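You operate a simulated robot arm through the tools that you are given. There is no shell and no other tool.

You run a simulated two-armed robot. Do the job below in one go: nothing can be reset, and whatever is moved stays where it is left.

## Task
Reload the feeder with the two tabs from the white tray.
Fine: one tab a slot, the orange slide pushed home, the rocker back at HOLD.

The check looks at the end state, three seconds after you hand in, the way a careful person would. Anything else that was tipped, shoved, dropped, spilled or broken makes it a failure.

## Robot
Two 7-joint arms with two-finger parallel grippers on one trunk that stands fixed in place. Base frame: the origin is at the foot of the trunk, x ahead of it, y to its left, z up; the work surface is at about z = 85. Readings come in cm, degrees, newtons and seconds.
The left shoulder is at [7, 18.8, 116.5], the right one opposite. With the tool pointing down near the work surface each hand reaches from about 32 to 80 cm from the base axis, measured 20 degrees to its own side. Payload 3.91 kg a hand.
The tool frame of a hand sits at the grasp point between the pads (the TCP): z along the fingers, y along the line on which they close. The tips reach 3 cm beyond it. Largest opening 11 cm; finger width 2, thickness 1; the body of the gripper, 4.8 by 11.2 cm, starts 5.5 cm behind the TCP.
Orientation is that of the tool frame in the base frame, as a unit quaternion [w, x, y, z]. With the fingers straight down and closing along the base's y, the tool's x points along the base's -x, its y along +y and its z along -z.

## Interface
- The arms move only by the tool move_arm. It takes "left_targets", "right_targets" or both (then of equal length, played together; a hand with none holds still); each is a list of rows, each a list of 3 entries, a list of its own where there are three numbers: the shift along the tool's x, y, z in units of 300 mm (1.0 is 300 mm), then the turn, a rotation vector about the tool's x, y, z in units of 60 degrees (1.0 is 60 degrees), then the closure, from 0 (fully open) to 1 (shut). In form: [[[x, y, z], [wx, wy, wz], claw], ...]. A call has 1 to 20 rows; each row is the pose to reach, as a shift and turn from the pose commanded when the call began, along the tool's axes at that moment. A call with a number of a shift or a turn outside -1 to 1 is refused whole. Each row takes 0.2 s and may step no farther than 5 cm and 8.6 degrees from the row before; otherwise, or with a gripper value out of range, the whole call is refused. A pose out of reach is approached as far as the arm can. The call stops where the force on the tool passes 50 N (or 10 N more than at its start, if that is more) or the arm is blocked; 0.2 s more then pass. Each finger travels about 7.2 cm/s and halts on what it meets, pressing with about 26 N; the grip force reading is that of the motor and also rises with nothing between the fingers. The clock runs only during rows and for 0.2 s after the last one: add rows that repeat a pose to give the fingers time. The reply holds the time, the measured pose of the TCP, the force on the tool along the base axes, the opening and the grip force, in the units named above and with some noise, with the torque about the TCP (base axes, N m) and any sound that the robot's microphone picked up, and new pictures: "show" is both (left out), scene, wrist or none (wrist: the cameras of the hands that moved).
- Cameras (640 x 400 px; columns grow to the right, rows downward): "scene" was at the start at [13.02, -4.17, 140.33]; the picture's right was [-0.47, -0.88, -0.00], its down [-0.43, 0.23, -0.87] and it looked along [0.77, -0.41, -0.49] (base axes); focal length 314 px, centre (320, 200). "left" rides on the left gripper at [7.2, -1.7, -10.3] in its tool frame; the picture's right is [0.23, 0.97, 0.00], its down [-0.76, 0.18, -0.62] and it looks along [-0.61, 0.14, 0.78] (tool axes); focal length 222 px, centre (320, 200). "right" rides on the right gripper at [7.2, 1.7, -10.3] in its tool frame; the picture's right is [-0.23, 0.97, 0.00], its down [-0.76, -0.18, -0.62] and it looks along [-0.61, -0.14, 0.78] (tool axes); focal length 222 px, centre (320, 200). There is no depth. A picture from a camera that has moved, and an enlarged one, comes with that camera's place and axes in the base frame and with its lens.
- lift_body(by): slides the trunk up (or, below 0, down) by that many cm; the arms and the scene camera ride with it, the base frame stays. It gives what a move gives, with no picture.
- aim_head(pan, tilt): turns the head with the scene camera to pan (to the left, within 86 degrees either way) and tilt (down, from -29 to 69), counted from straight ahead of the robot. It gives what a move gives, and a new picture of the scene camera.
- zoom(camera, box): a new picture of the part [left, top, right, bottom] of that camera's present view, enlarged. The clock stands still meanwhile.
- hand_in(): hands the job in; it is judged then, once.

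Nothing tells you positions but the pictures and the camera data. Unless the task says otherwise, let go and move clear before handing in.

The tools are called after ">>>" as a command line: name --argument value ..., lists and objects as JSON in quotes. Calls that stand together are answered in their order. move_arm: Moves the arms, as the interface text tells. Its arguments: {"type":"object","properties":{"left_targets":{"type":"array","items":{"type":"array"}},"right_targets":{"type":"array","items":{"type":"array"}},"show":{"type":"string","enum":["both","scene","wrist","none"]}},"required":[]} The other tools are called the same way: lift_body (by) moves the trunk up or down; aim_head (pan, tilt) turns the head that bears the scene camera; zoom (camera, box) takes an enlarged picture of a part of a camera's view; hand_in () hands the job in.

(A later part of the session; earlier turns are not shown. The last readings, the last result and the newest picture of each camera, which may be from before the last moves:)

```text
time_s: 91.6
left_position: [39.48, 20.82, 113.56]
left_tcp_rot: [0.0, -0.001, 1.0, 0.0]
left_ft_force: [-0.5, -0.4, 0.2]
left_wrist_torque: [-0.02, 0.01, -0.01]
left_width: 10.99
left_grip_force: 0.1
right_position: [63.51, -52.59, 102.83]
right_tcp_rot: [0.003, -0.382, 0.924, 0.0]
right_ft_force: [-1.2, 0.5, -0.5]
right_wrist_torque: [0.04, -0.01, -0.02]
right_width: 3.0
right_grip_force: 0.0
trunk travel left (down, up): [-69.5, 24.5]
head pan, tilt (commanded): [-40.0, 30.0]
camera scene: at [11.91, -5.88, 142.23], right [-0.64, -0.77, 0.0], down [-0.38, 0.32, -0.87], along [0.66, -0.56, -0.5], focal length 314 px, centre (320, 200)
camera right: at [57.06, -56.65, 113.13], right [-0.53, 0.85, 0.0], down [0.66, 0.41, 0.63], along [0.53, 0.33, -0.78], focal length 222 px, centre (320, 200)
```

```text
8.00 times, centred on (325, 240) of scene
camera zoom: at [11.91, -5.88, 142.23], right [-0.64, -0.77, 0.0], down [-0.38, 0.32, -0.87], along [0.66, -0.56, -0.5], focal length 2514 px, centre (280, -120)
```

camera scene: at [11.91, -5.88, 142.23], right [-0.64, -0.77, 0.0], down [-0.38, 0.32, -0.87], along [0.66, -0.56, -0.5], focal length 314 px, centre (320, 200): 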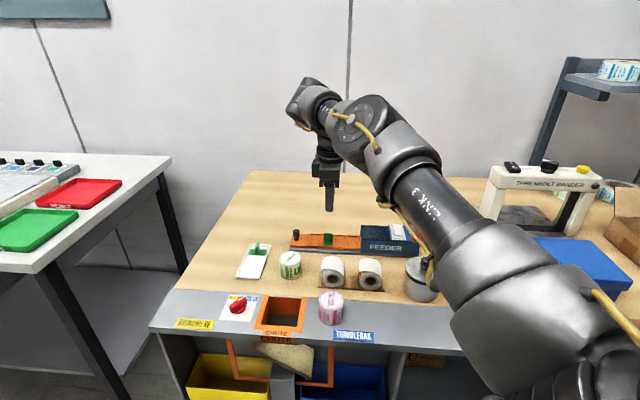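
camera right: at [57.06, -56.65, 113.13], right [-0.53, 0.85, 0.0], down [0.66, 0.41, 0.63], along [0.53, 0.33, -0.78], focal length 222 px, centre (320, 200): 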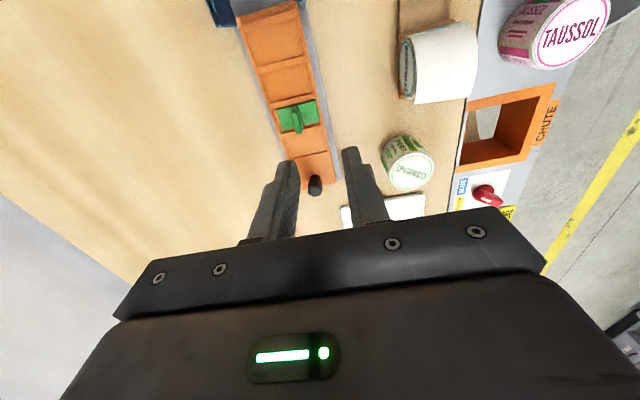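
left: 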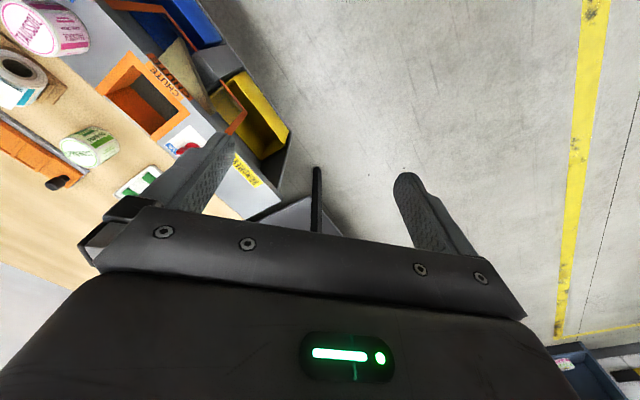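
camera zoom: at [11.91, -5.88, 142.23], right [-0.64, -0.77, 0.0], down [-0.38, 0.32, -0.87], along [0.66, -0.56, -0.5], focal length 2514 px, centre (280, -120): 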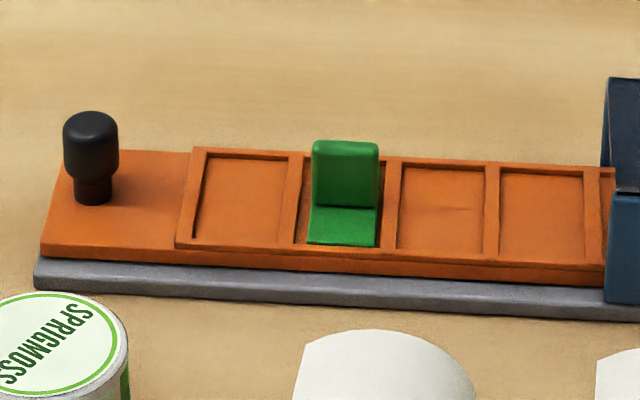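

The first tab is upright and flat in pocket 3. I'll go back for the far tab, turning the hand back towards the pick orientation on the way.

>>> move_arm --right_targets '[[[-0.04, 0.044, -0.02], [0, 0, 0.125], 0.727], [[-0.08, 0.087, -0.04], [0, 0, 0.25], 0.727], [[-0.12, 0.131, -0.06], [0, 0, 0.375], 0.727], [[-0.16, 0.175, -0.08], [0, 0, 0.5], 0.727], [[-0.2, 0.218, -0.1], [0, 0, 0.625], 0.727], [[-0.238, 0.262, -0.107], [0, 0, 0.75], 0.727], [[-0.238, 0.262, -0.107], [0, 0, 0.75], 0.727]]' --show "none"

>>> move_arm --right_targets '[[[-0.035, 0.035, 0.015], [0, 0, 0.125], 0.727], [[-0.07, 0.07, 0.03], [0, 0, 0.25], 0.727], [[-0.1, 0.1, 0.045], [0, 0, 0.375], 0.727], [[-0.13, 0.13, 0.06], [0, 0, 0.5], 0.727], [[-0.16, 0.16, 0.07], [0, 0, 0.625], 0.727], [[-0.19, 0.19, 0.08], [0, 0, 0.733], 0.727], [[-0.19, 0.19, 0.08], [0, 0, 0.733], 0.727]]' --show "wrist"

```text
time_s: 93.2
left_position: [39.46, 20.82, 113.61]
left_tcp_rot: [0.001, -0.002, 1.0, 0.0]
left_ft_force: [0.0, -0.2, 0.2]
left_wrist_torque: [0.03, 0.02, -0.03]
left_width: 11.01
left_grip_force: 0.0
right_position: [62.78, -41.93, 106.13]
right_tcp_rot: [0.002, 0.001, 1.0, 0.001]
right_ft_force: [-0.2, -0.4, -0.1]
right_wrist_torque: [0.0, 0.0, 0.0]
right_width: 3.0
right_grip_force: 0.0
trunk travel left (down, up): [-69.5, 24.5]
head pan, tilt (commanded): [-40.0, 30.0]
```

```text
time_s: 94.8
left_position: [39.44, 20.79, 113.65]
left_tcp_rot: [0.001, -0.001, 1.0, 0.0]
left_ft_force: [0.1, -1.0, -0.5]
left_wrist_torque: [-0.02, -0.02, 0.05]
left_width: 10.97
left_grip_force: 0.0
right_position: [68.62, -36.39, 103.53]
right_tcp_rot: [0.001, 0.376, 0.927, 0.003]
right_ft_force: [0.0, -0.1, 0.0]
right_wrist_torque: [0.02, 0.02, 0.04]
right_width: 3.0
right_grip_force: 0.1
trunk travel left (down, up): [-69.5, 24.5]
head pan, tilt (commanded): [-40.0, 30.0]
camera right: at [64.47, -30.22, 113.87], right [0.84, 0.54, 0.0], down [0.42, -0.66, 0.62], along [0.34, -0.52, -0.78], focal length 222 px, centre (320, 200)
```

right: 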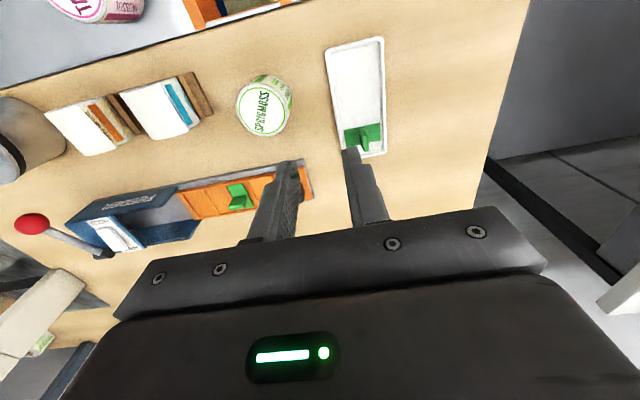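

Next I'll pitch the fingers about 16 degrees outward, in the fin's own plane, and hover above the far tab.

>>> move_arm --right_targets '[[[-0.02, 0.037, 0.04], [0, -0.067, 0], 0.727], [[-0.04, 0.074, 0.09], [0, -0.134, 0], 0.727], [[-0.06, 0.11, 0.15], [0, -0.2, 0], 0.727], [[-0.079, 0.147, 0.22], [0, -0.267, 0], 0.727], [[-0.079, 0.147, 0.22], [0, -0.267, 0], 0.727]]' --show "wrist"

>>> zoom --camera "right" --box '[270, 60, 400, 200]'

```text
time_s: 96.0
left_position: [39.49, 20.89, 113.56]
left_tcp_rot: [0.001, -0.001, 1.0, 0.0]
left_ft_force: [-1.0, -0.6, -0.3]
left_wrist_torque: [-0.01, -0.05, -0.01]
left_width: 11.02
left_grip_force: 0.2
right_position: [73.31, -34.69, 97.04]
right_tcp_rot: [0.13, 0.371, 0.918, -0.051]
right_ft_force: [-0.4, 0.1, -0.2]
right_wrist_torque: [0.0, 0.02, -0.02]
right_width: 3.01
right_grip_force: 0.3
trunk travel left (down, up): [-69.5, 24.5]
head pan, tilt (commanded): [-40.0, 30.0]
camera right: at [67.31, -26.8, 104.81], right [0.83, 0.55, 0.07], down [0.28, -0.52, 0.81], along [0.48, -0.66, -0.58], focal length 222 px, centre (320, 200)
```

right: 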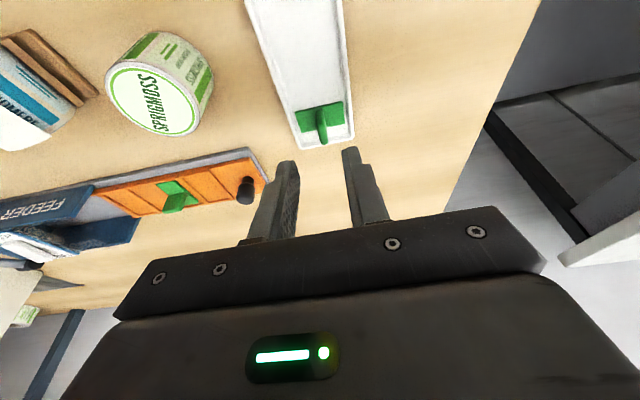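

```text
2.86 times, centred on (335, 130) of right
camera zoom: at [67.31, -26.8, 104.81], right [0.83, 0.55, 0.07], down [0.28, -0.52, 0.81], along [0.48, -0.66, -0.58], focal length 635 px, centre (277, 400)
```

zoom: 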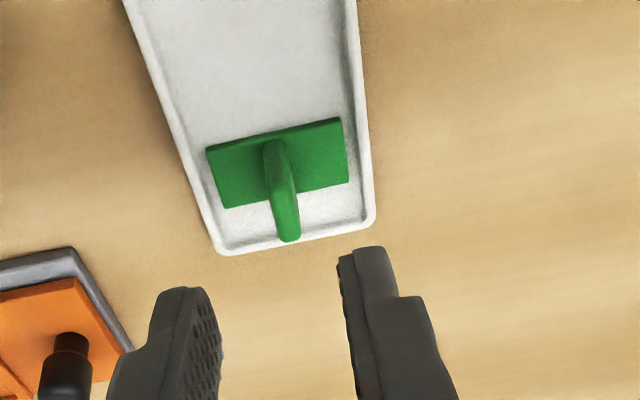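

The far fin is confirmed at about (75.4, -36.8). I'll slide down along the tilted finger axis until the tips straddle it.

>>> move_arm --right_targets '[[[-0.002, -0.0015, 0.06], [0, 0, 0], 0.727], [[-0.004, -0.003, 0.12], [0, 0, 0], 0.727], [[-0.005, -0.0033, 0.17], [0, 0, 0], 0.727], [[-0.005, -0.0033, 0.21], [0, 0, 0], 0.727], [[-0.005, -0.0033, 0.245], [0, 0, 0], 0.727], [[-0.005, -0.0033, 0.261], [0, 0, 0], 0.727], [[-0.005, -0.0033, 0.261], [0, 0, 0], 0.727]]' --show "wrist"

>>> zoom --camera "right" --box '[260, 90, 380, 200]'

>>> zoom --camera "scene" --box '[215, 215, 295, 275]'

```text
time_s: 97.6
left_position: [39.57, 20.94, 113.56]
left_tcp_rot: [0.001, -0.002, 1.0, 0.0]
left_ft_force: [-0.6, 0.1, 0.1]
left_wrist_torque: [-0.02, 0.01, 0.03]
left_width: 11.01
left_grip_force: 0.1
right_position: [74.69, -36.37, 89.68]
right_tcp_rot: [0.131, 0.372, 0.918, -0.05]
right_ft_force: [0.7, 0.0, -0.1]
right_wrist_torque: [0.0, -0.01, 0.01]
right_width: 3.0
right_grip_force: 0.0
trunk travel left (down, up): [-69.5, 24.5]
head pan, tilt (commanded): [-40.0, 30.0]
camera right: at [68.79, -28.5, 97.44], right [0.83, 0.55, 0.07], down [0.28, -0.52, 0.81], along [0.48, -0.66, -0.58], focal length 222 px, centre (320, 200)
```

right: 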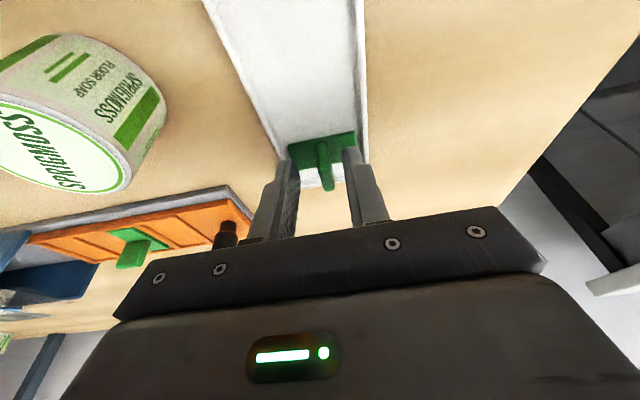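

```text
3.64 times, centred on (320, 145) of right
camera zoom: at [68.79, -28.5, 97.44], right [0.83, 0.55, 0.07], down [0.28, -0.52, 0.81], along [0.48, -0.66, -0.58], focal length 808 px, centre (320, 400)
```

zoom: 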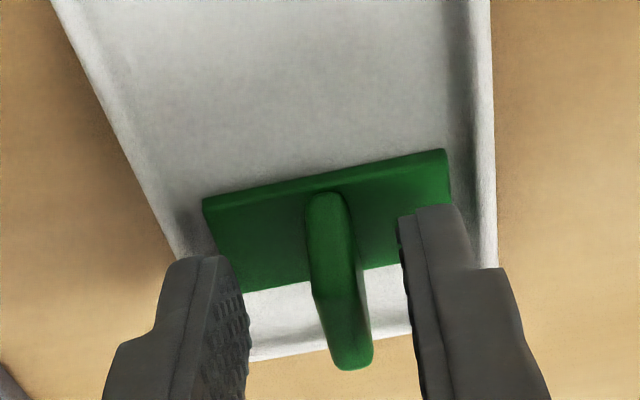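

```text
6.67 times, centred on (255, 245) of scene
camera zoom: at [11.94, -5.69, 142.23], right [-0.64, -0.77, 0.0], down [-0.38, 0.32, -0.87], along [0.66, -0.56, -0.5], focal length 2095 px, centre (753, -100)
```

zoom: 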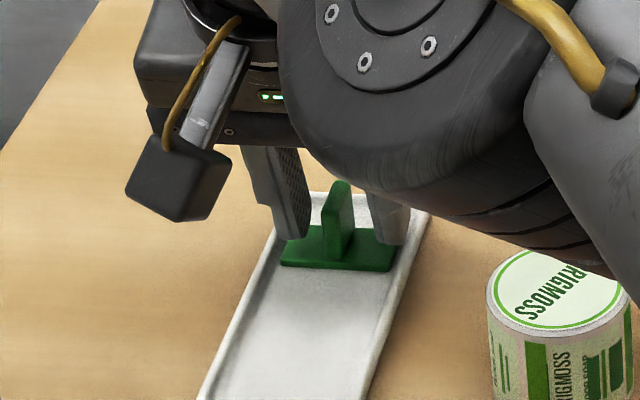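

The fingers straddle the far fin. Closing.

>>> move_arm --right_targets '[[[0, 0, 0], [0, 0, 0], 0.85], [[0, 0, 0], [0, 0, 0], 0.95], [[0, 0, 0], [0, 0, 0], 1.0], [[0, 0, 0], [0, 0, 0], 1.0], [[0, 0, -0.02], [0, 0, 0], 1.0], [[0.0, 0, -0.08], [0, 0, 0], 1.0], [[0.0, 0, -0.15], [0, 0, 0], 1.0], [[0.0, 0, -0.25], [0, 0, 0], 1.0], [[0.0, 0, -0.25], [0, 0, 0], 1.0]]' --show "both"

>>> zoom --camera "right" --box '[240, 80, 400, 200]'

```text
time_s: 99.6
left_position: [39.55, 20.74, 113.66]
left_tcp_rot: [0.001, -0.002, 1.0, 0.0]
left_ft_force: [0.7, 0.5, -0.3]
left_wrist_torque: [0.0, -0.02, 0.0]
left_width: 11.0
left_grip_force: 0.0
right_position: [73.47, -34.94, 96.73]
right_tcp_rot: [0.13, 0.372, 0.918, -0.051]
right_ft_force: [0.3, -0.3, -0.3]
right_wrist_torque: [0.03, 0.0, -0.03]
right_width: 0.6
right_grip_force: 25.8
trunk travel left (down, up): [-69.5, 24.5]
head pan, tilt (commanded): [-40.0, 30.0]
camera scene: at [11.99, -5.73, 142.23], right [-0.64, -0.77, 0.0], down [-0.38, 0.32, -0.87], along [0.66, -0.56, -0.5], focal length 314 px, centre (320, 200)
camera right: at [67.53, -27.03, 104.57], right [0.83, 0.55, 0.07], down [0.28, -0.52, 0.81], along [0.48, -0.66, -0.58], focal length 222 px, centre (320, 200)
```

scene: 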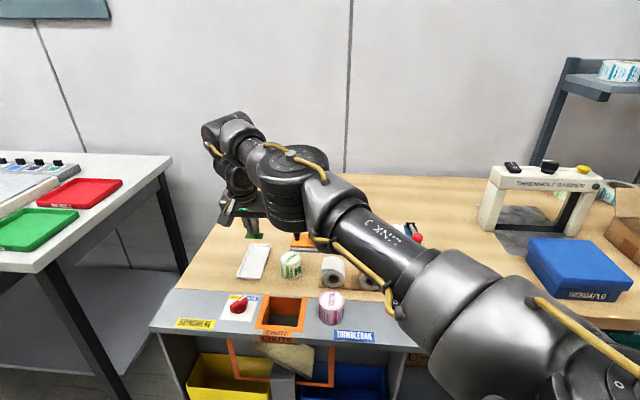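
right: 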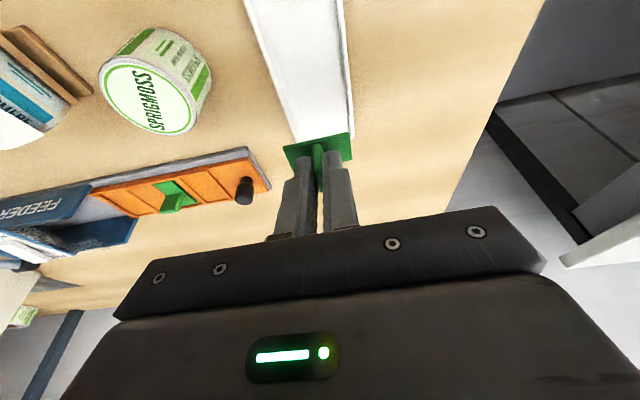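

```text
3.33 times, centred on (320, 140) of right
camera zoom: at [67.53, -27.03, 104.57], right [0.83, 0.55, 0.07], down [0.28, -0.52, 0.81], along [0.48, -0.66, -0.58], focal length 740 px, centre (320, 400)
```

zoom: 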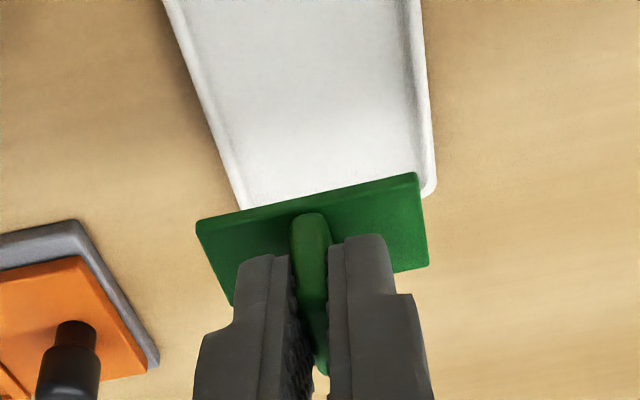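

The second tab is held. I'll lift it away and turn about the vertical axis, keeping the tilt, towards the feeder.

>>> move_arm --right_targets '[[[0.007, -0.06, -0.06], [-0.034, 0, -0.119], 1.0], [[0.015, -0.13, -0.11], [-0.068, 0.001, -0.2375], 1.0], [[0.022, -0.21, -0.15], [-0.1025, 0.001, -0.356], 1.0], [[0.029, -0.29, -0.19], [-0.137, 0.001, -0.475], 1.0], [[0.037, -0.37, -0.23], [-0.171, 0.002, -0.594], 1.0], [[0.044, -0.433, -0.257], [-0.205, 0.002, -0.7125], 1.0], [[0.044, -0.433, -0.257], [-0.205, 0.002, -0.7125], 1.0]]' --show "wrist"

```text
time_s: 101.2
left_position: [39.54, 20.88, 113.65]
left_tcp_rot: [0.002, -0.002, 1.0, 0.001]
left_ft_force: [-0.3, -0.7, -0.6]
left_wrist_torque: [0.0, 0.03, -0.01]
left_width: 11.02
left_grip_force: 0.1
right_position: [61.87, -41.85, 103.46]
right_tcp_rot: [0.14, -0.004, 0.99, 0.003]
right_ft_force: [0.0, -0.2, 0.6]
right_wrist_torque: [0.01, 0.0, -0.03]
right_width: 0.6
right_grip_force: 26.4
trunk travel left (down, up): [-69.5, 24.5]
head pan, tilt (commanded): [-40.0, 30.0]
camera right: at [51.96, -40.42, 111.49], right [0.21, 0.98, 0.07], down [0.56, -0.17, 0.81], along [0.8, -0.13, -0.58], focal length 222 px, centre (320, 200)
```

right: 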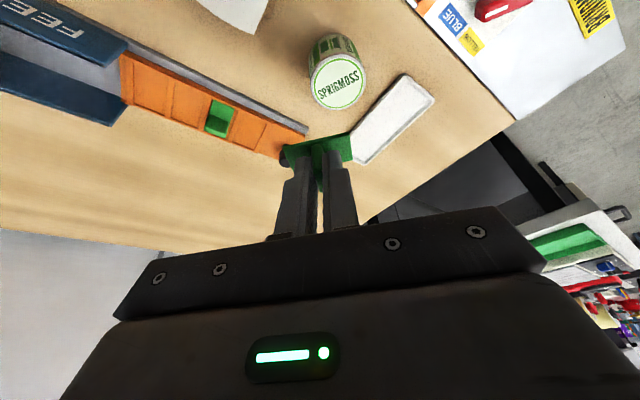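

Continuing the turn to the across-slide orientation, moving in near pocket 4.

>>> move_arm --right_targets '[[[-0.01, -0.045, 0.017], [-0.034, 0.001, -0.119], 1.0], [[-0.02, -0.09, 0.034], [-0.0685, 0.001, -0.237], 1.0], [[-0.03, -0.136, 0.05], [-0.103, 0.002, -0.356], 1.0], [[-0.04, -0.182, 0.067], [-0.137, 0.003, -0.475], 1.0], [[-0.05, -0.227, 0.084], [-0.171, 0.003, -0.593], 1.0], [[-0.06, -0.273, 0.101], [-0.2055, 0.004, -0.712], 1.0], [[-0.06, -0.273, 0.101], [-0.2055, 0.004, -0.712], 1.0]]' --show "wrist"

>>> zoom --camera "right" --box '[200, 40, 400, 200]'

```text
time_s: 102.8
left_position: [39.49, 20.72, 113.64]
left_tcp_rot: [0.001, -0.003, 1.0, 0.001]
left_ft_force: [0.1, -0.2, -0.1]
left_wrist_torque: [0.0, 0.0, 0.0]
left_width: 11.04
left_grip_force: 0.0
right_position: [64.45, -50.07, 101.09]
right_tcp_rot: [0.129, -0.378, 0.915, 0.055]
right_ft_force: [0.4, -0.1, 0.4]
right_wrist_torque: [-0.02, 0.02, -0.02]
right_width: 0.61
right_grip_force: 26.1
trunk travel left (down, up): [-69.5, 24.5]
head pan, tilt (commanded): [-40.0, 30.0]
camera right: at [56.21, -56.0, 108.91], right [-0.53, 0.84, 0.07], down [0.52, 0.27, 0.81], along [0.66, 0.47, -0.58], focal length 222 px, centre (320, 200)
```

right: 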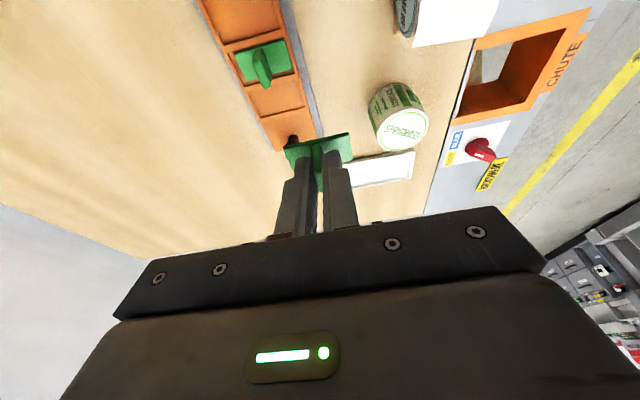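

```text
2.50 times, centred on (300, 120) of right
camera zoom: at [56.21, -56.0, 108.91], right [-0.53, 0.84, 0.07], down [0.52, 0.27, 0.81], along [0.66, 0.47, -0.58], focal length 555 px, centre (370, 400)
```

zoom: 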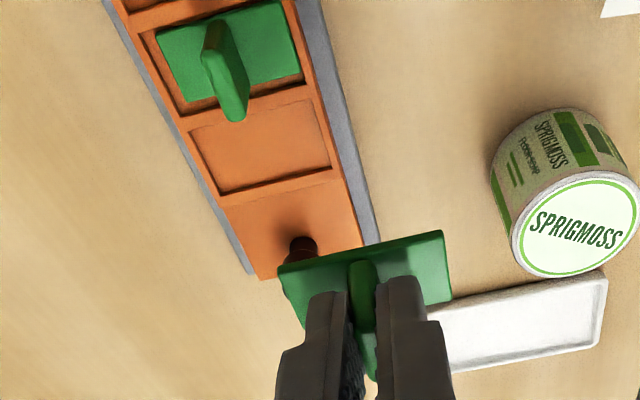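

Lined up. I'll add a 6-degree outward lean for reach and hover over pocket 4.

>>> move_arm --right_targets '[[[0.005, -0.04, 0.05], [0.032, 0, -0.009], 1.0], [[0.01, -0.08, 0.1], [0.064, 0, -0.018], 1.0], [[0.0143, -0.117, 0.155], [0.096, 0, -0.0277], 1.0], [[0.0143, -0.117, 0.155], [0.096, 0, -0.0277], 1.0], [[0.0143, -0.117, 0.155], [0.096, 0, -0.0277], 1.0]]' --show "wrist"

>>> zoom --camera "right" --box '[240, 80, 400, 200]'

>>> zoom --camera "scene" --box '[285, 200, 365, 260]'

```text
time_s: 104.0
left_position: [39.46, 20.8, 113.51]
left_tcp_rot: [0.001, -0.002, 1.0, 0.0]
left_ft_force: [0.1, 0.1, 0.6]
left_wrist_torque: [0.02, -0.01, 0.03]
left_width: 10.98
left_grip_force: 0.0
right_position: [67.63, -52.03, 96.69]
right_tcp_rot: [0.147, -0.385, 0.911, 0.007]
right_ft_force: [-1.1, -0.1, 0.4]
right_wrist_torque: [0.03, 0.03, -0.01]
right_width: 0.61
right_grip_force: 26.5
trunk travel left (down, up): [-69.5, 24.5]
head pan, tilt (commanded): [-40.0, 30.0]
camera right: at [58.92, -57.32, 104.43], right [-0.53, 0.84, -0.04], down [0.46, 0.33, 0.82], along [0.71, 0.42, -0.57], focal length 222 px, centre (320, 200)
```

right: 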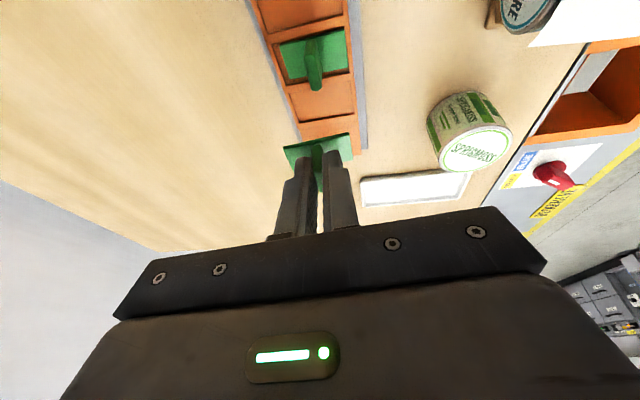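

```text
3.33 times, centred on (320, 140) of right
camera zoom: at [58.92, -57.32, 104.43], right [-0.53, 0.84, -0.04], down [0.46, 0.33, 0.82], along [0.71, 0.42, -0.57], focal length 740 px, centre (320, 400)
```

zoom: 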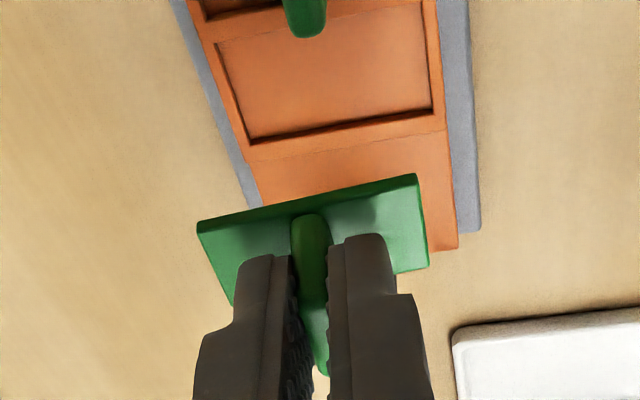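

```text
6.67 times, centred on (325, 230) of scene
camera zoom: at [11.93, -5.73, 142.23], right [-0.64, -0.77, 0.0], down [-0.38, 0.32, -0.87], along [0.66, -0.56, -0.5], focal length 2095 px, centre (287, 0)
```

zoom: 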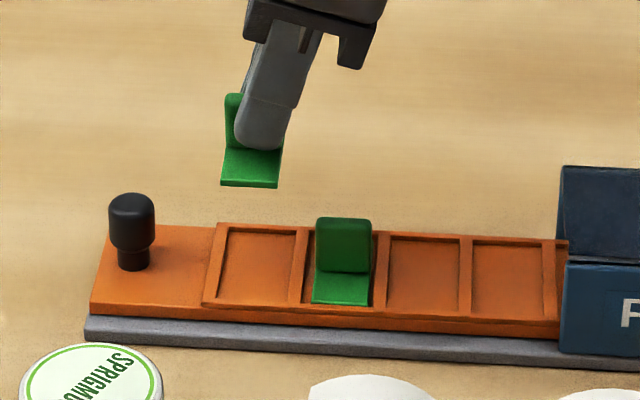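

Good alignment in both views, with about 0.9 cm between the finger and the first fin. I'll lower it to just above pocket 4.

>>> move_arm --right_targets '[[[0.0132, 0.0065, 0.047], [0, 0, 0], 1.0], [[0.0263, 0.013, 0.093], [0, 0, 0], 1.0], [[0.035, 0.017, 0.125], [0, 0, 0], 1.0], [[0.0395, 0.0194, 0.14], [0, 0, 0], 1.0], [[0.0395, 0.0194, 0.14], [0, 0, 0], 1.0]]' --show "wrist"

>>> zoom --camera "right" --box '[250, 80, 390, 200]'

>>> zoom --camera "scene" --box '[295, 210, 355, 255]'

```text
time_s: 105.2
left_position: [39.54, 20.77, 113.64]
left_tcp_rot: [0.0, -0.003, 1.0, 0.0]
left_ft_force: [-0.6, -1.0, -0.2]
left_wrist_torque: [-0.03, 0.0, -0.01]
left_width: 10.99
left_grip_force: 0.1
right_position: [67.41, -51.76, 92.35]
right_tcp_rot: [0.148, -0.385, 0.911, 0.007]
right_ft_force: [-0.4, 1.0, 0.0]
right_wrist_torque: [-0.03, 0.01, -0.05]
right_width: 0.57
right_grip_force: 25.9
trunk travel left (down, up): [-69.5, 24.5]
head pan, tilt (commanded): [-40.0, 30.0]
camera right: at [58.75, -57.06, 100.07], right [-0.53, 0.84, -0.04], down [0.46, 0.33, 0.82], along [0.71, 0.42, -0.57], focal length 222 px, centre (320, 200)
```

right: 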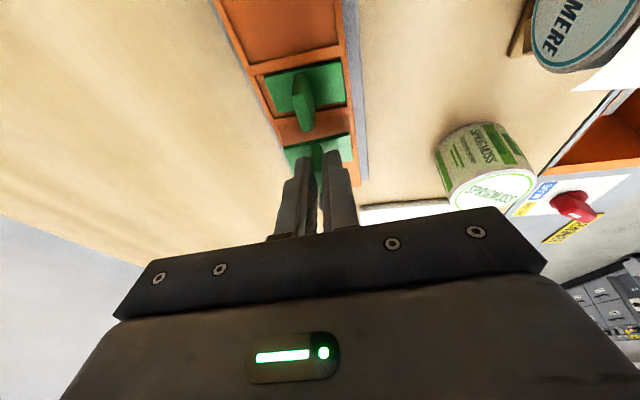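

```text
3.33 times, centred on (320, 140) of right
camera zoom: at [58.75, -57.06, 100.07], right [-0.53, 0.84, -0.04], down [0.46, 0.33, 0.82], along [0.71, 0.42, -0.57], focal length 740 px, centre (320, 400)
```

zoom: 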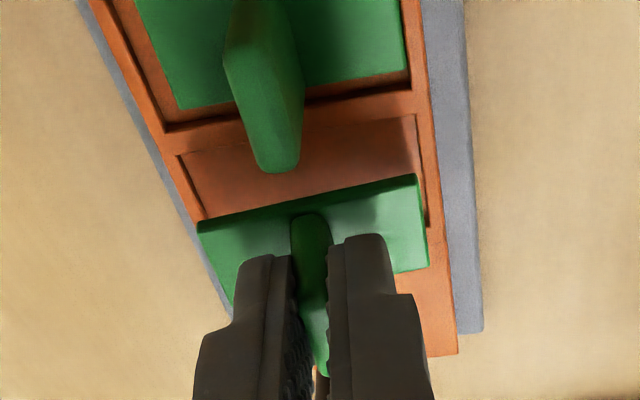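

```text
8.89 times, centred on (325, 232) of scene
camera zoom: at [11.94, -5.72, 142.23], right [-0.64, -0.77, 0.0], down [-0.38, 0.32, -0.87], along [0.66, -0.56, -0.5], focal length 2794 px, centre (276, -89)
```

zoom: 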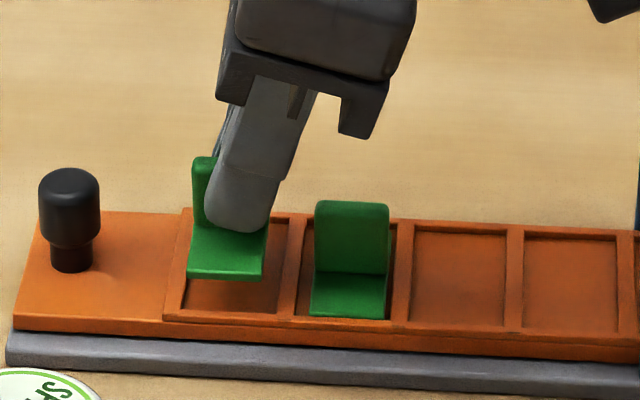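

I need to shift about 0.25 cm towards the body and 0.15 cm outward, then lower a bit more.

>>> move_arm --right_targets '[[[0.0081, -0.0049, -0.0018], [0, 0, 0], 1.0], [[0.011, -0.0039, 0.008], [0, 0, 0], 1.0], [[0.0138, -0.0029, 0.018], [0, 0, 0], 1.0], [[0.0163, -0.0019, 0.0269], [0, 0, 0], 1.0], [[0.0163, -0.0019, 0.0269], [0, 0, 0], 1.0]]' --show "wrist"

>>> zoom --camera "right" --box '[250, 80, 390, 200]'

>>> zoom --camera "scene" --box '[295, 210, 355, 255]'

```text
time_s: 106.4
left_position: [39.49, 20.84, 113.51]
left_tcp_rot: [0.001, -0.002, 1.0, 0.0]
left_ft_force: [-0.1, 0.0, 0.3]
left_wrist_torque: [0.01, 0.03, 0.01]
left_width: 10.99
left_grip_force: 0.0
right_position: [67.51, -52.06, 91.47]
right_tcp_rot: [0.147, -0.385, 0.911, 0.007]
right_ft_force: [-0.5, 0.2, 0.0]
right_wrist_torque: [-0.03, 0.0, 0.0]
right_width: 0.62
right_grip_force: 25.5
trunk travel left (down, up): [-69.5, 24.5]
head pan, tilt (commanded): [-40.0, 30.0]
camera right: at [58.69, -57.32, 99.14], right [-0.53, 0.84, -0.04], down [0.46, 0.33, 0.82], along [0.71, 0.42, -0.57], focal length 222 px, centre (320, 200)
```

right: 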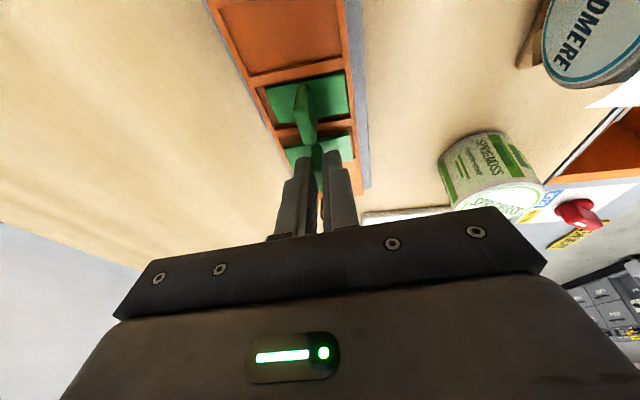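

```text
3.33 times, centred on (320, 140) of right
camera zoom: at [58.69, -57.32, 99.14], right [-0.53, 0.84, -0.04], down [0.46, 0.33, 0.82], along [0.71, 0.42, -0.57], focal length 740 px, centre (320, 400)
```

zoom: 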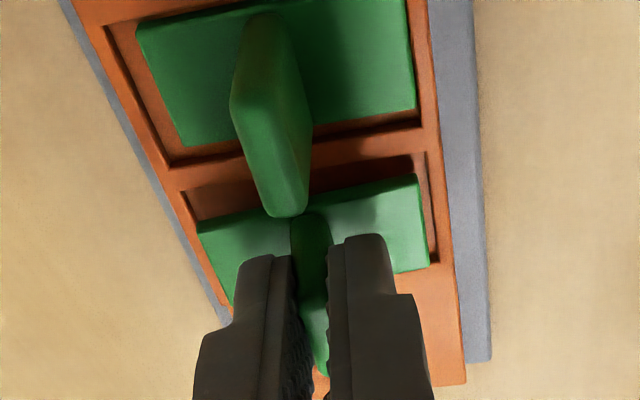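

```text
8.89 times, centred on (325, 232) of scene
camera zoom: at [11.94, -5.72, 142.23], right [-0.64, -0.77, 0.0], down [-0.38, 0.32, -0.87], along [0.66, -0.56, -0.5], focal length 2794 px, centre (276, -89)
```

zoom: 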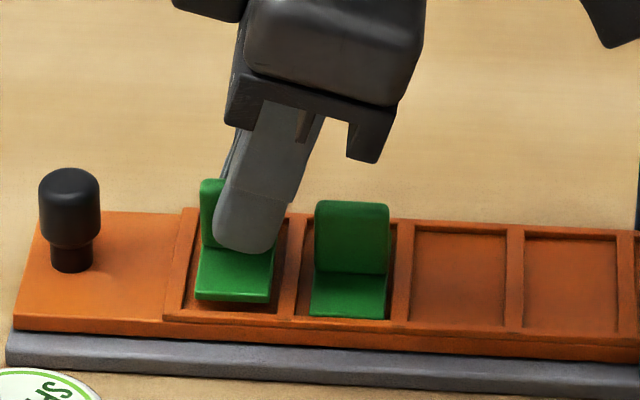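

Well centred over pocket 4. Lowering in small steps until contact.

>>> move_arm --right_targets '[[[0.0013, 0.0005, 0.0048], [0, 0, 0], 1.0], [[0.0027, 0.001, 0.0096], [0, 0, 0], 1.0], [[0.0027, 0.001, 0.0096], [0, 0, 0], 1.0]]' --show "none"

>>> zoom --camera "scene" --box '[295, 210, 355, 255]'

>>> zoom --camera "right" --box '[250, 80, 390, 200]'

```text
time_s: 107.2
left_position: [39.42, 20.88, 113.52]
left_tcp_rot: [0.001, -0.002, 1.0, 0.0]
left_ft_force: [0.5, -0.2, 0.2]
left_wrist_torque: [-0.02, -0.01, 0.01]
left_width: 11.0
left_grip_force: 0.1
right_position: [67.49, -51.98, 91.13]
right_tcp_rot: [0.148, -0.385, 0.911, 0.008]
right_ft_force: [-0.4, 0.2, -0.2]
right_wrist_torque: [0.01, 0.01, 0.0]
right_width: 0.62
right_grip_force: 26.1
trunk travel left (down, up): [-69.5, 24.5]
head pan, tilt (commanded): [-40.0, 30.0]
```

```text
8.89 times, centred on (325, 232) of scene
camera zoom: at [11.94, -5.73, 142.23], right [-0.64, -0.77, 0.0], down [-0.38, 0.32, -0.87], along [0.66, -0.56, -0.5], focal length 2794 px, centre (276, -89)
```

zoom: 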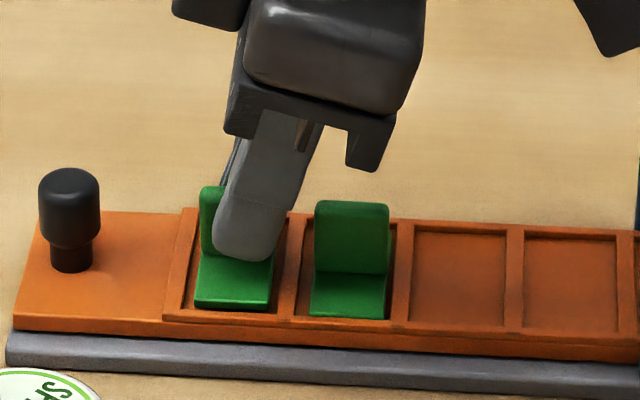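

```text
3.33 times, centred on (320, 140) of right
camera zoom: at [58.73, -57.34, 98.8], right [-0.53, 0.84, -0.04], down [0.46, 0.33, 0.82], along [0.71, 0.42, -0.57], focal length 740 px, centre (320, 400)
```

zoom: 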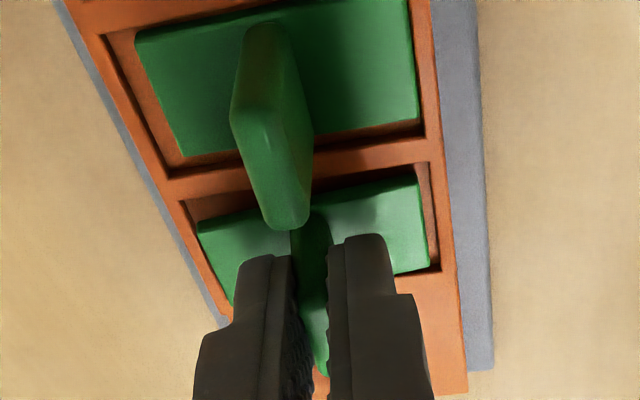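

>>> move_arm --right_targets '[[[0.0012, 0.0004, 0.004], [0, 0, 0], 1.0], [[0.0022, 0.0008, 0.008], [0, 0, 0], 1.0], [[0.0022, 0.0008, 0.008], [0, 0, 0], 1.0]]' --show "none"

>>> zoom --camera "scene" --box '[295, 210, 355, 255]'

```text
time_s: 108.0
left_position: [39.51, 20.86, 113.73]
left_tcp_rot: [0.001, -0.002, 1.0, 0.0]
left_ft_force: [0.3, -0.1, 0.3]
left_wrist_torque: [0.0, -0.03, 0.02]
left_width: 11.01
left_grip_force: 0.0
right_position: [67.46, -52.13, 90.86]
right_tcp_rot: [0.148, -0.384, 0.912, 0.006]
right_ft_force: [0.5, -0.6, 5.0]
right_wrist_torque: [0.08, -0.03, -0.02]
right_width: 0.6
right_grip_force: 26.0
trunk travel left (down, up): [-69.5, 24.5]
head pan, tilt (commanded): [-40.0, 30.0]
```

```text
8.89 times, centred on (325, 232) of scene
camera zoom: at [11.89, -5.68, 142.25], right [-0.64, -0.77, 0.0], down [-0.38, 0.32, -0.87], along [0.66, -0.56, -0.5], focal length 2794 px, centre (276, -89)
```

zoom: 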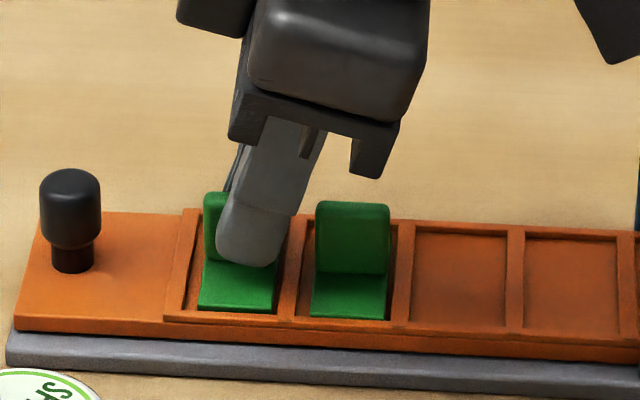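

Light contact (5 N), with the near edge on the floor of pocket 4. Releasing.

>>> move_arm --right_targets '[[[0, 0, 0], [0, 0, 0], 0.92], [[0, 0, 0], [0, 0, 0], 0.88], [[0, 0, 0], [0, 0, 0], 0.82], [[0, 0, 0], [0, 0, 0], 0.77], [[0, 0, 0], [0, 0, 0], 0.77]]' --show "wrist"

>>> zoom --camera "scene" --box '[295, 210, 355, 255]'

>>> zoom --camera "right" --box '[250, 80, 390, 200]'

```text
time_s: 109.2
left_position: [39.57, 20.69, 113.61]
left_tcp_rot: [0.002, -0.002, 1.0, 0.002]
left_ft_force: [0.3, -0.6, 0.4]
left_wrist_torque: [-0.02, 0.0, 0.02]
left_width: 10.96
left_grip_force: 0.2
right_position: [67.4, -52.18, 90.81]
right_tcp_rot: [0.149, -0.384, 0.911, 0.007]
right_ft_force: [0.3, -0.1, 0.6]
right_wrist_torque: [0.03, -0.01, 0.03]
right_width: 2.53
right_grip_force: 0.1
trunk travel left (down, up): [-69.5, 24.5]
head pan, tilt (commanded): [-40.0, 30.0]
camera right: at [58.66, -57.45, 98.52], right [-0.53, 0.84, -0.04], down [0.46, 0.33, 0.82], along [0.71, 0.42, -0.57], focal length 222 px, centre (320, 200)
```

right: 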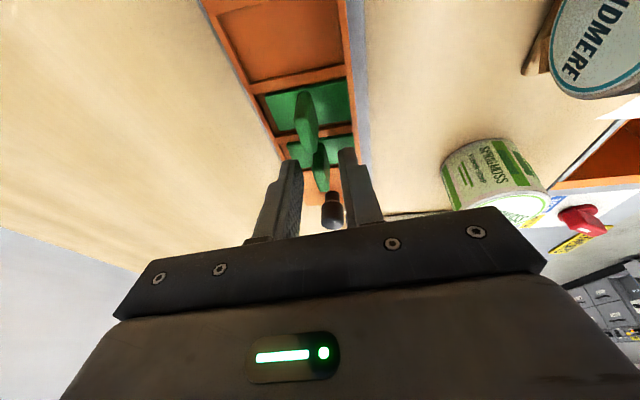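

```text
8.89 times, centred on (325, 232) of scene
camera zoom: at [11.94, -5.72, 142.23], right [-0.64, -0.77, 0.0], down [-0.38, 0.32, -0.87], along [0.66, -0.56, -0.5], focal length 2794 px, centre (276, -89)
```

zoom: 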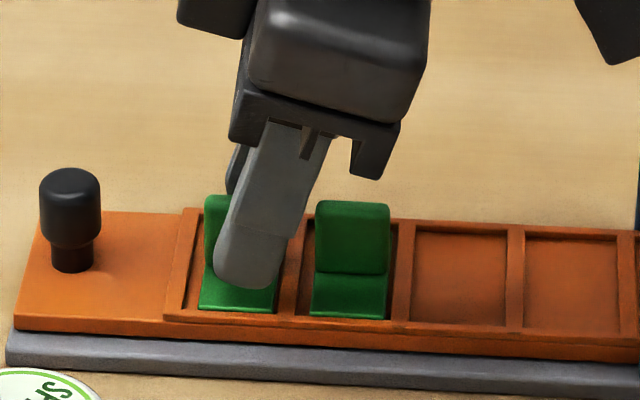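

```text
3.33 times, centred on (320, 140) of right
camera zoom: at [58.66, -57.45, 98.52], right [-0.53, 0.84, -0.04], down [0.46, 0.33, 0.82], along [0.71, 0.42, -0.57], focal length 740 px, centre (320, 400)
```

zoom: 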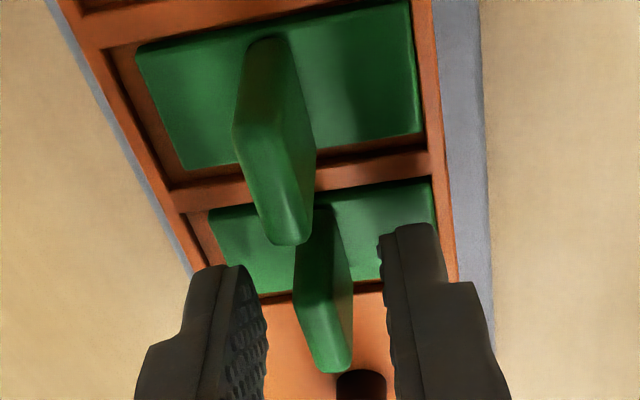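

Released. I'll withdraw along the finger axis and inspect both tabs.

>>> move_arm --right_targets '[[[0, 0, -0.03], [0, 0, 0], 0.77], [[0, 0, -0.1], [0, 0, 0], 0.77], [[0, 0, -0.2], [0, 0, 0], 0.77], [[0, 0.02, -0.3], [-0.04, 0, 0.01], 0.77], [[0, 0.08, -0.36], [-0.096, 0, 0.0277], 0.77], [[0, 0.12, -0.4], [-0.096, 0, 0.0277], 0.77], [[0, 0.12, -0.4], [-0.096, 0, 0.0277], 0.77]]' --show "both"

>>> zoom --camera "scene" --box '[285, 210, 365, 265]'

>>> zoom --camera "right" --box '[180, 0, 360, 180]'

```text
time_s: 110.8
left_position: [39.54, 20.77, 113.6]
left_tcp_rot: [0.0, -0.002, 1.0, 0.0]
left_ft_force: [0.0, -0.4, -0.3]
left_wrist_torque: [0.0, 0.04, 0.02]
left_width: 11.01
left_grip_force: 0.1
right_position: [61.66, -51.02, 101.91]
right_tcp_rot: [0.128, -0.379, 0.915, 0.055]
right_ft_force: [-0.8, -1.2, 0.2]
right_wrist_torque: [-0.02, -0.03, 0.01]
right_width: 2.53
right_grip_force: 0.0
trunk travel left (down, up): [-69.5, 24.5]
head pan, tilt (commanded): [-40.0, 30.0]
camera scene: at [12.0, -5.69, 142.23], right [-0.64, -0.77, 0.0], down [-0.38, 0.32, -0.87], along [0.66, -0.56, -0.5], focal length 314 px, centre (320, 200)
camera right: at [53.49, -56.92, 109.83], right [-0.53, 0.84, 0.07], down [0.52, 0.27, 0.81], along [0.66, 0.47, -0.59], focal length 222 px, centre (320, 200)
```

scene: 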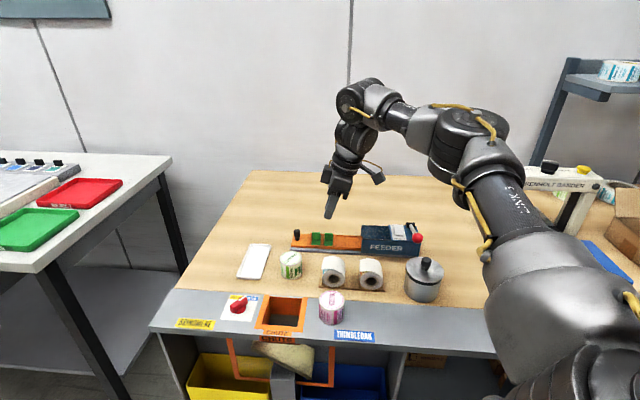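
right: 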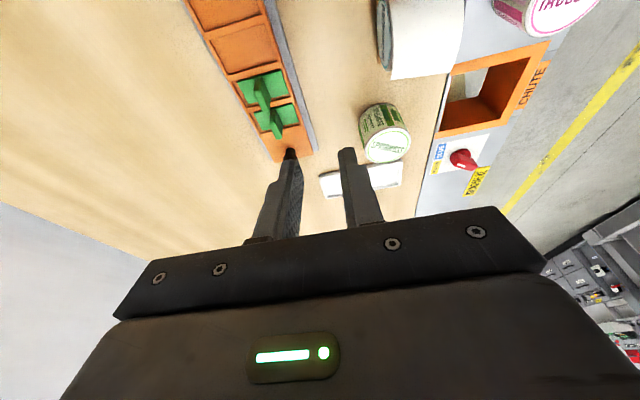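

```text
7.27 times, centred on (325, 238) of scene
camera zoom: at [12.0, -5.69, 142.23], right [-0.64, -0.77, 0.0], down [-0.38, 0.32, -0.87], along [0.66, -0.56, -0.5], focal length 2286 px, centre (284, -73)
```

zoom: 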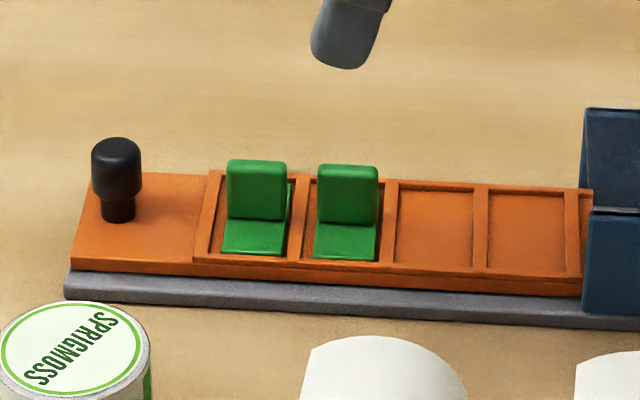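

```text
2.22 times, centred on (270, 90) of right
camera zoom: at [53.49, -56.92, 109.83], right [-0.53, 0.84, 0.07], down [0.52, 0.27, 0.81], along [0.66, 0.47, -0.59], focal length 494 px, centre (431, 444)
```

zoom: 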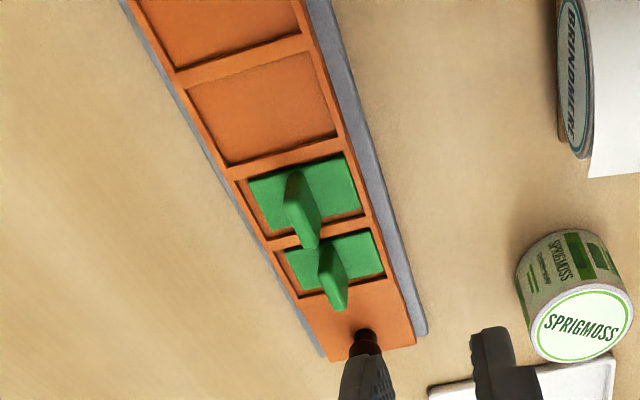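

Both tabs sit upright and flat, one each in pockets 3 and 4. Next is the rocker, so I'll straighten the hand and move the wrist camera above the feeder body for a close look.

>>> move_arm --right_targets '[[[0.05, -0.02, -0.03], [0, 0.067, 0], 0.9], [[0.1, -0.04, -0.05], [0, 0.134, 0], 1.0], [[0.15, -0.055, -0.07], [0, 0.2, 0], 1.0], [[0.2, -0.07, -0.09], [0, 0.267, 0], 1.0], [[0.231, -0.079, -0.105], [0, 0.267, 0], 1.0], [[0.231, -0.079, -0.105], [0, 0.267, 0], 1.0]]' --show "both"

>>> zoom --camera "scene" --box '[375, 210, 435, 255]'

>>> zoom --camera "right" --box '[160, 0, 320, 100]'

```text
time_s: 112.2
left_position: [39.53, 20.82, 113.75]
left_tcp_rot: [0.0, -0.002, 1.0, 0.0]
left_ft_force: [-0.5, -0.4, 0.2]
left_wrist_torque: [0.02, 0.01, 0.02]
left_width: 11.0
left_grip_force: 0.0
right_position: [58.03, -58.04, 102.98]
right_tcp_rot: [-0.001, -0.382, 0.924, 0.001]
right_ft_force: [-0.5, -0.7, 0.1]
right_wrist_torque: [0.04, -0.02, 0.01]
right_width: 0.0
right_grip_force: 26.1
trunk travel left (down, up): [-69.5, 24.5]
head pan, tilt (commanded): [-40.0, 30.0]
camera scene: at [11.95, -5.73, 142.23], right [-0.64, -0.77, 0.0], down [-0.38, 0.32, -0.87], along [0.66, -0.56, -0.5], focal length 314 px, centre (320, 200)
camera right: at [51.61, -62.15, 113.3], right [-0.53, 0.85, 0.0], down [0.67, 0.41, 0.62], along [0.53, 0.33, -0.78], focal length 222 px, centre (320, 200)
```

scene: 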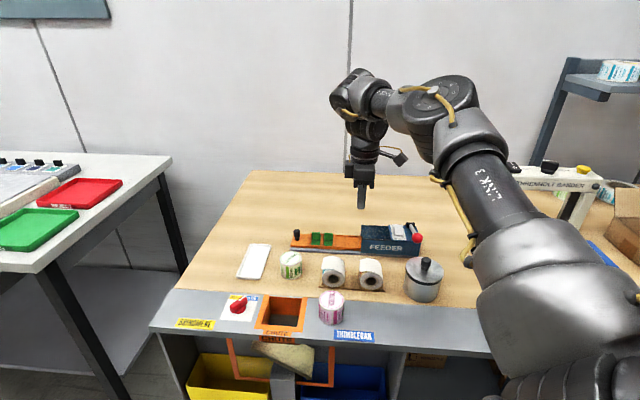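
right: 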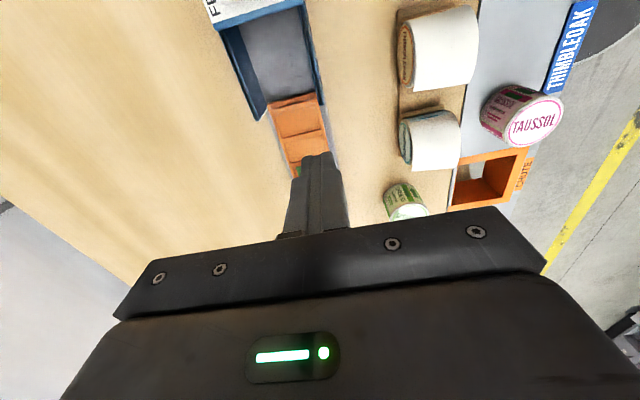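

```text
8.89 times, centred on (405, 232) of scene
camera zoom: at [11.95, -5.73, 142.23], right [-0.64, -0.77, 0.0], down [-0.38, 0.32, -0.87], along [0.66, -0.56, -0.5], focal length 2794 px, centre (-436, -89)
```

zoom: 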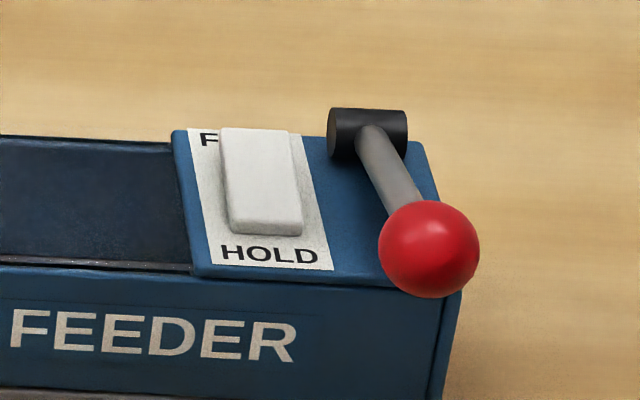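

```text
4.00 times, centred on (240, 50) of right
camera zoom: at [51.61, -62.15, 113.3], right [-0.53, 0.85, 0.0], down [0.67, 0.41, 0.62], along [0.53, 0.33, -0.78], focal length 888 px, centre (640, 800)
```

zoom: 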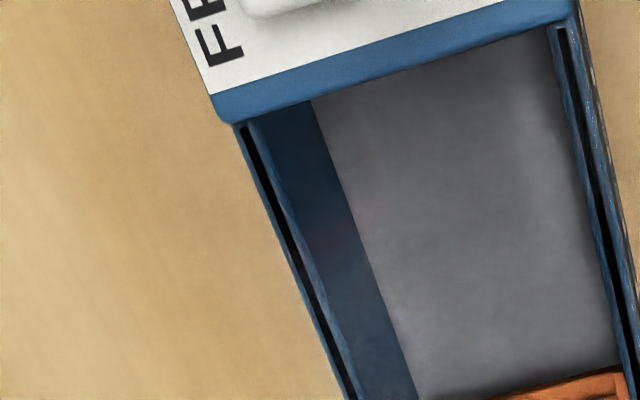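

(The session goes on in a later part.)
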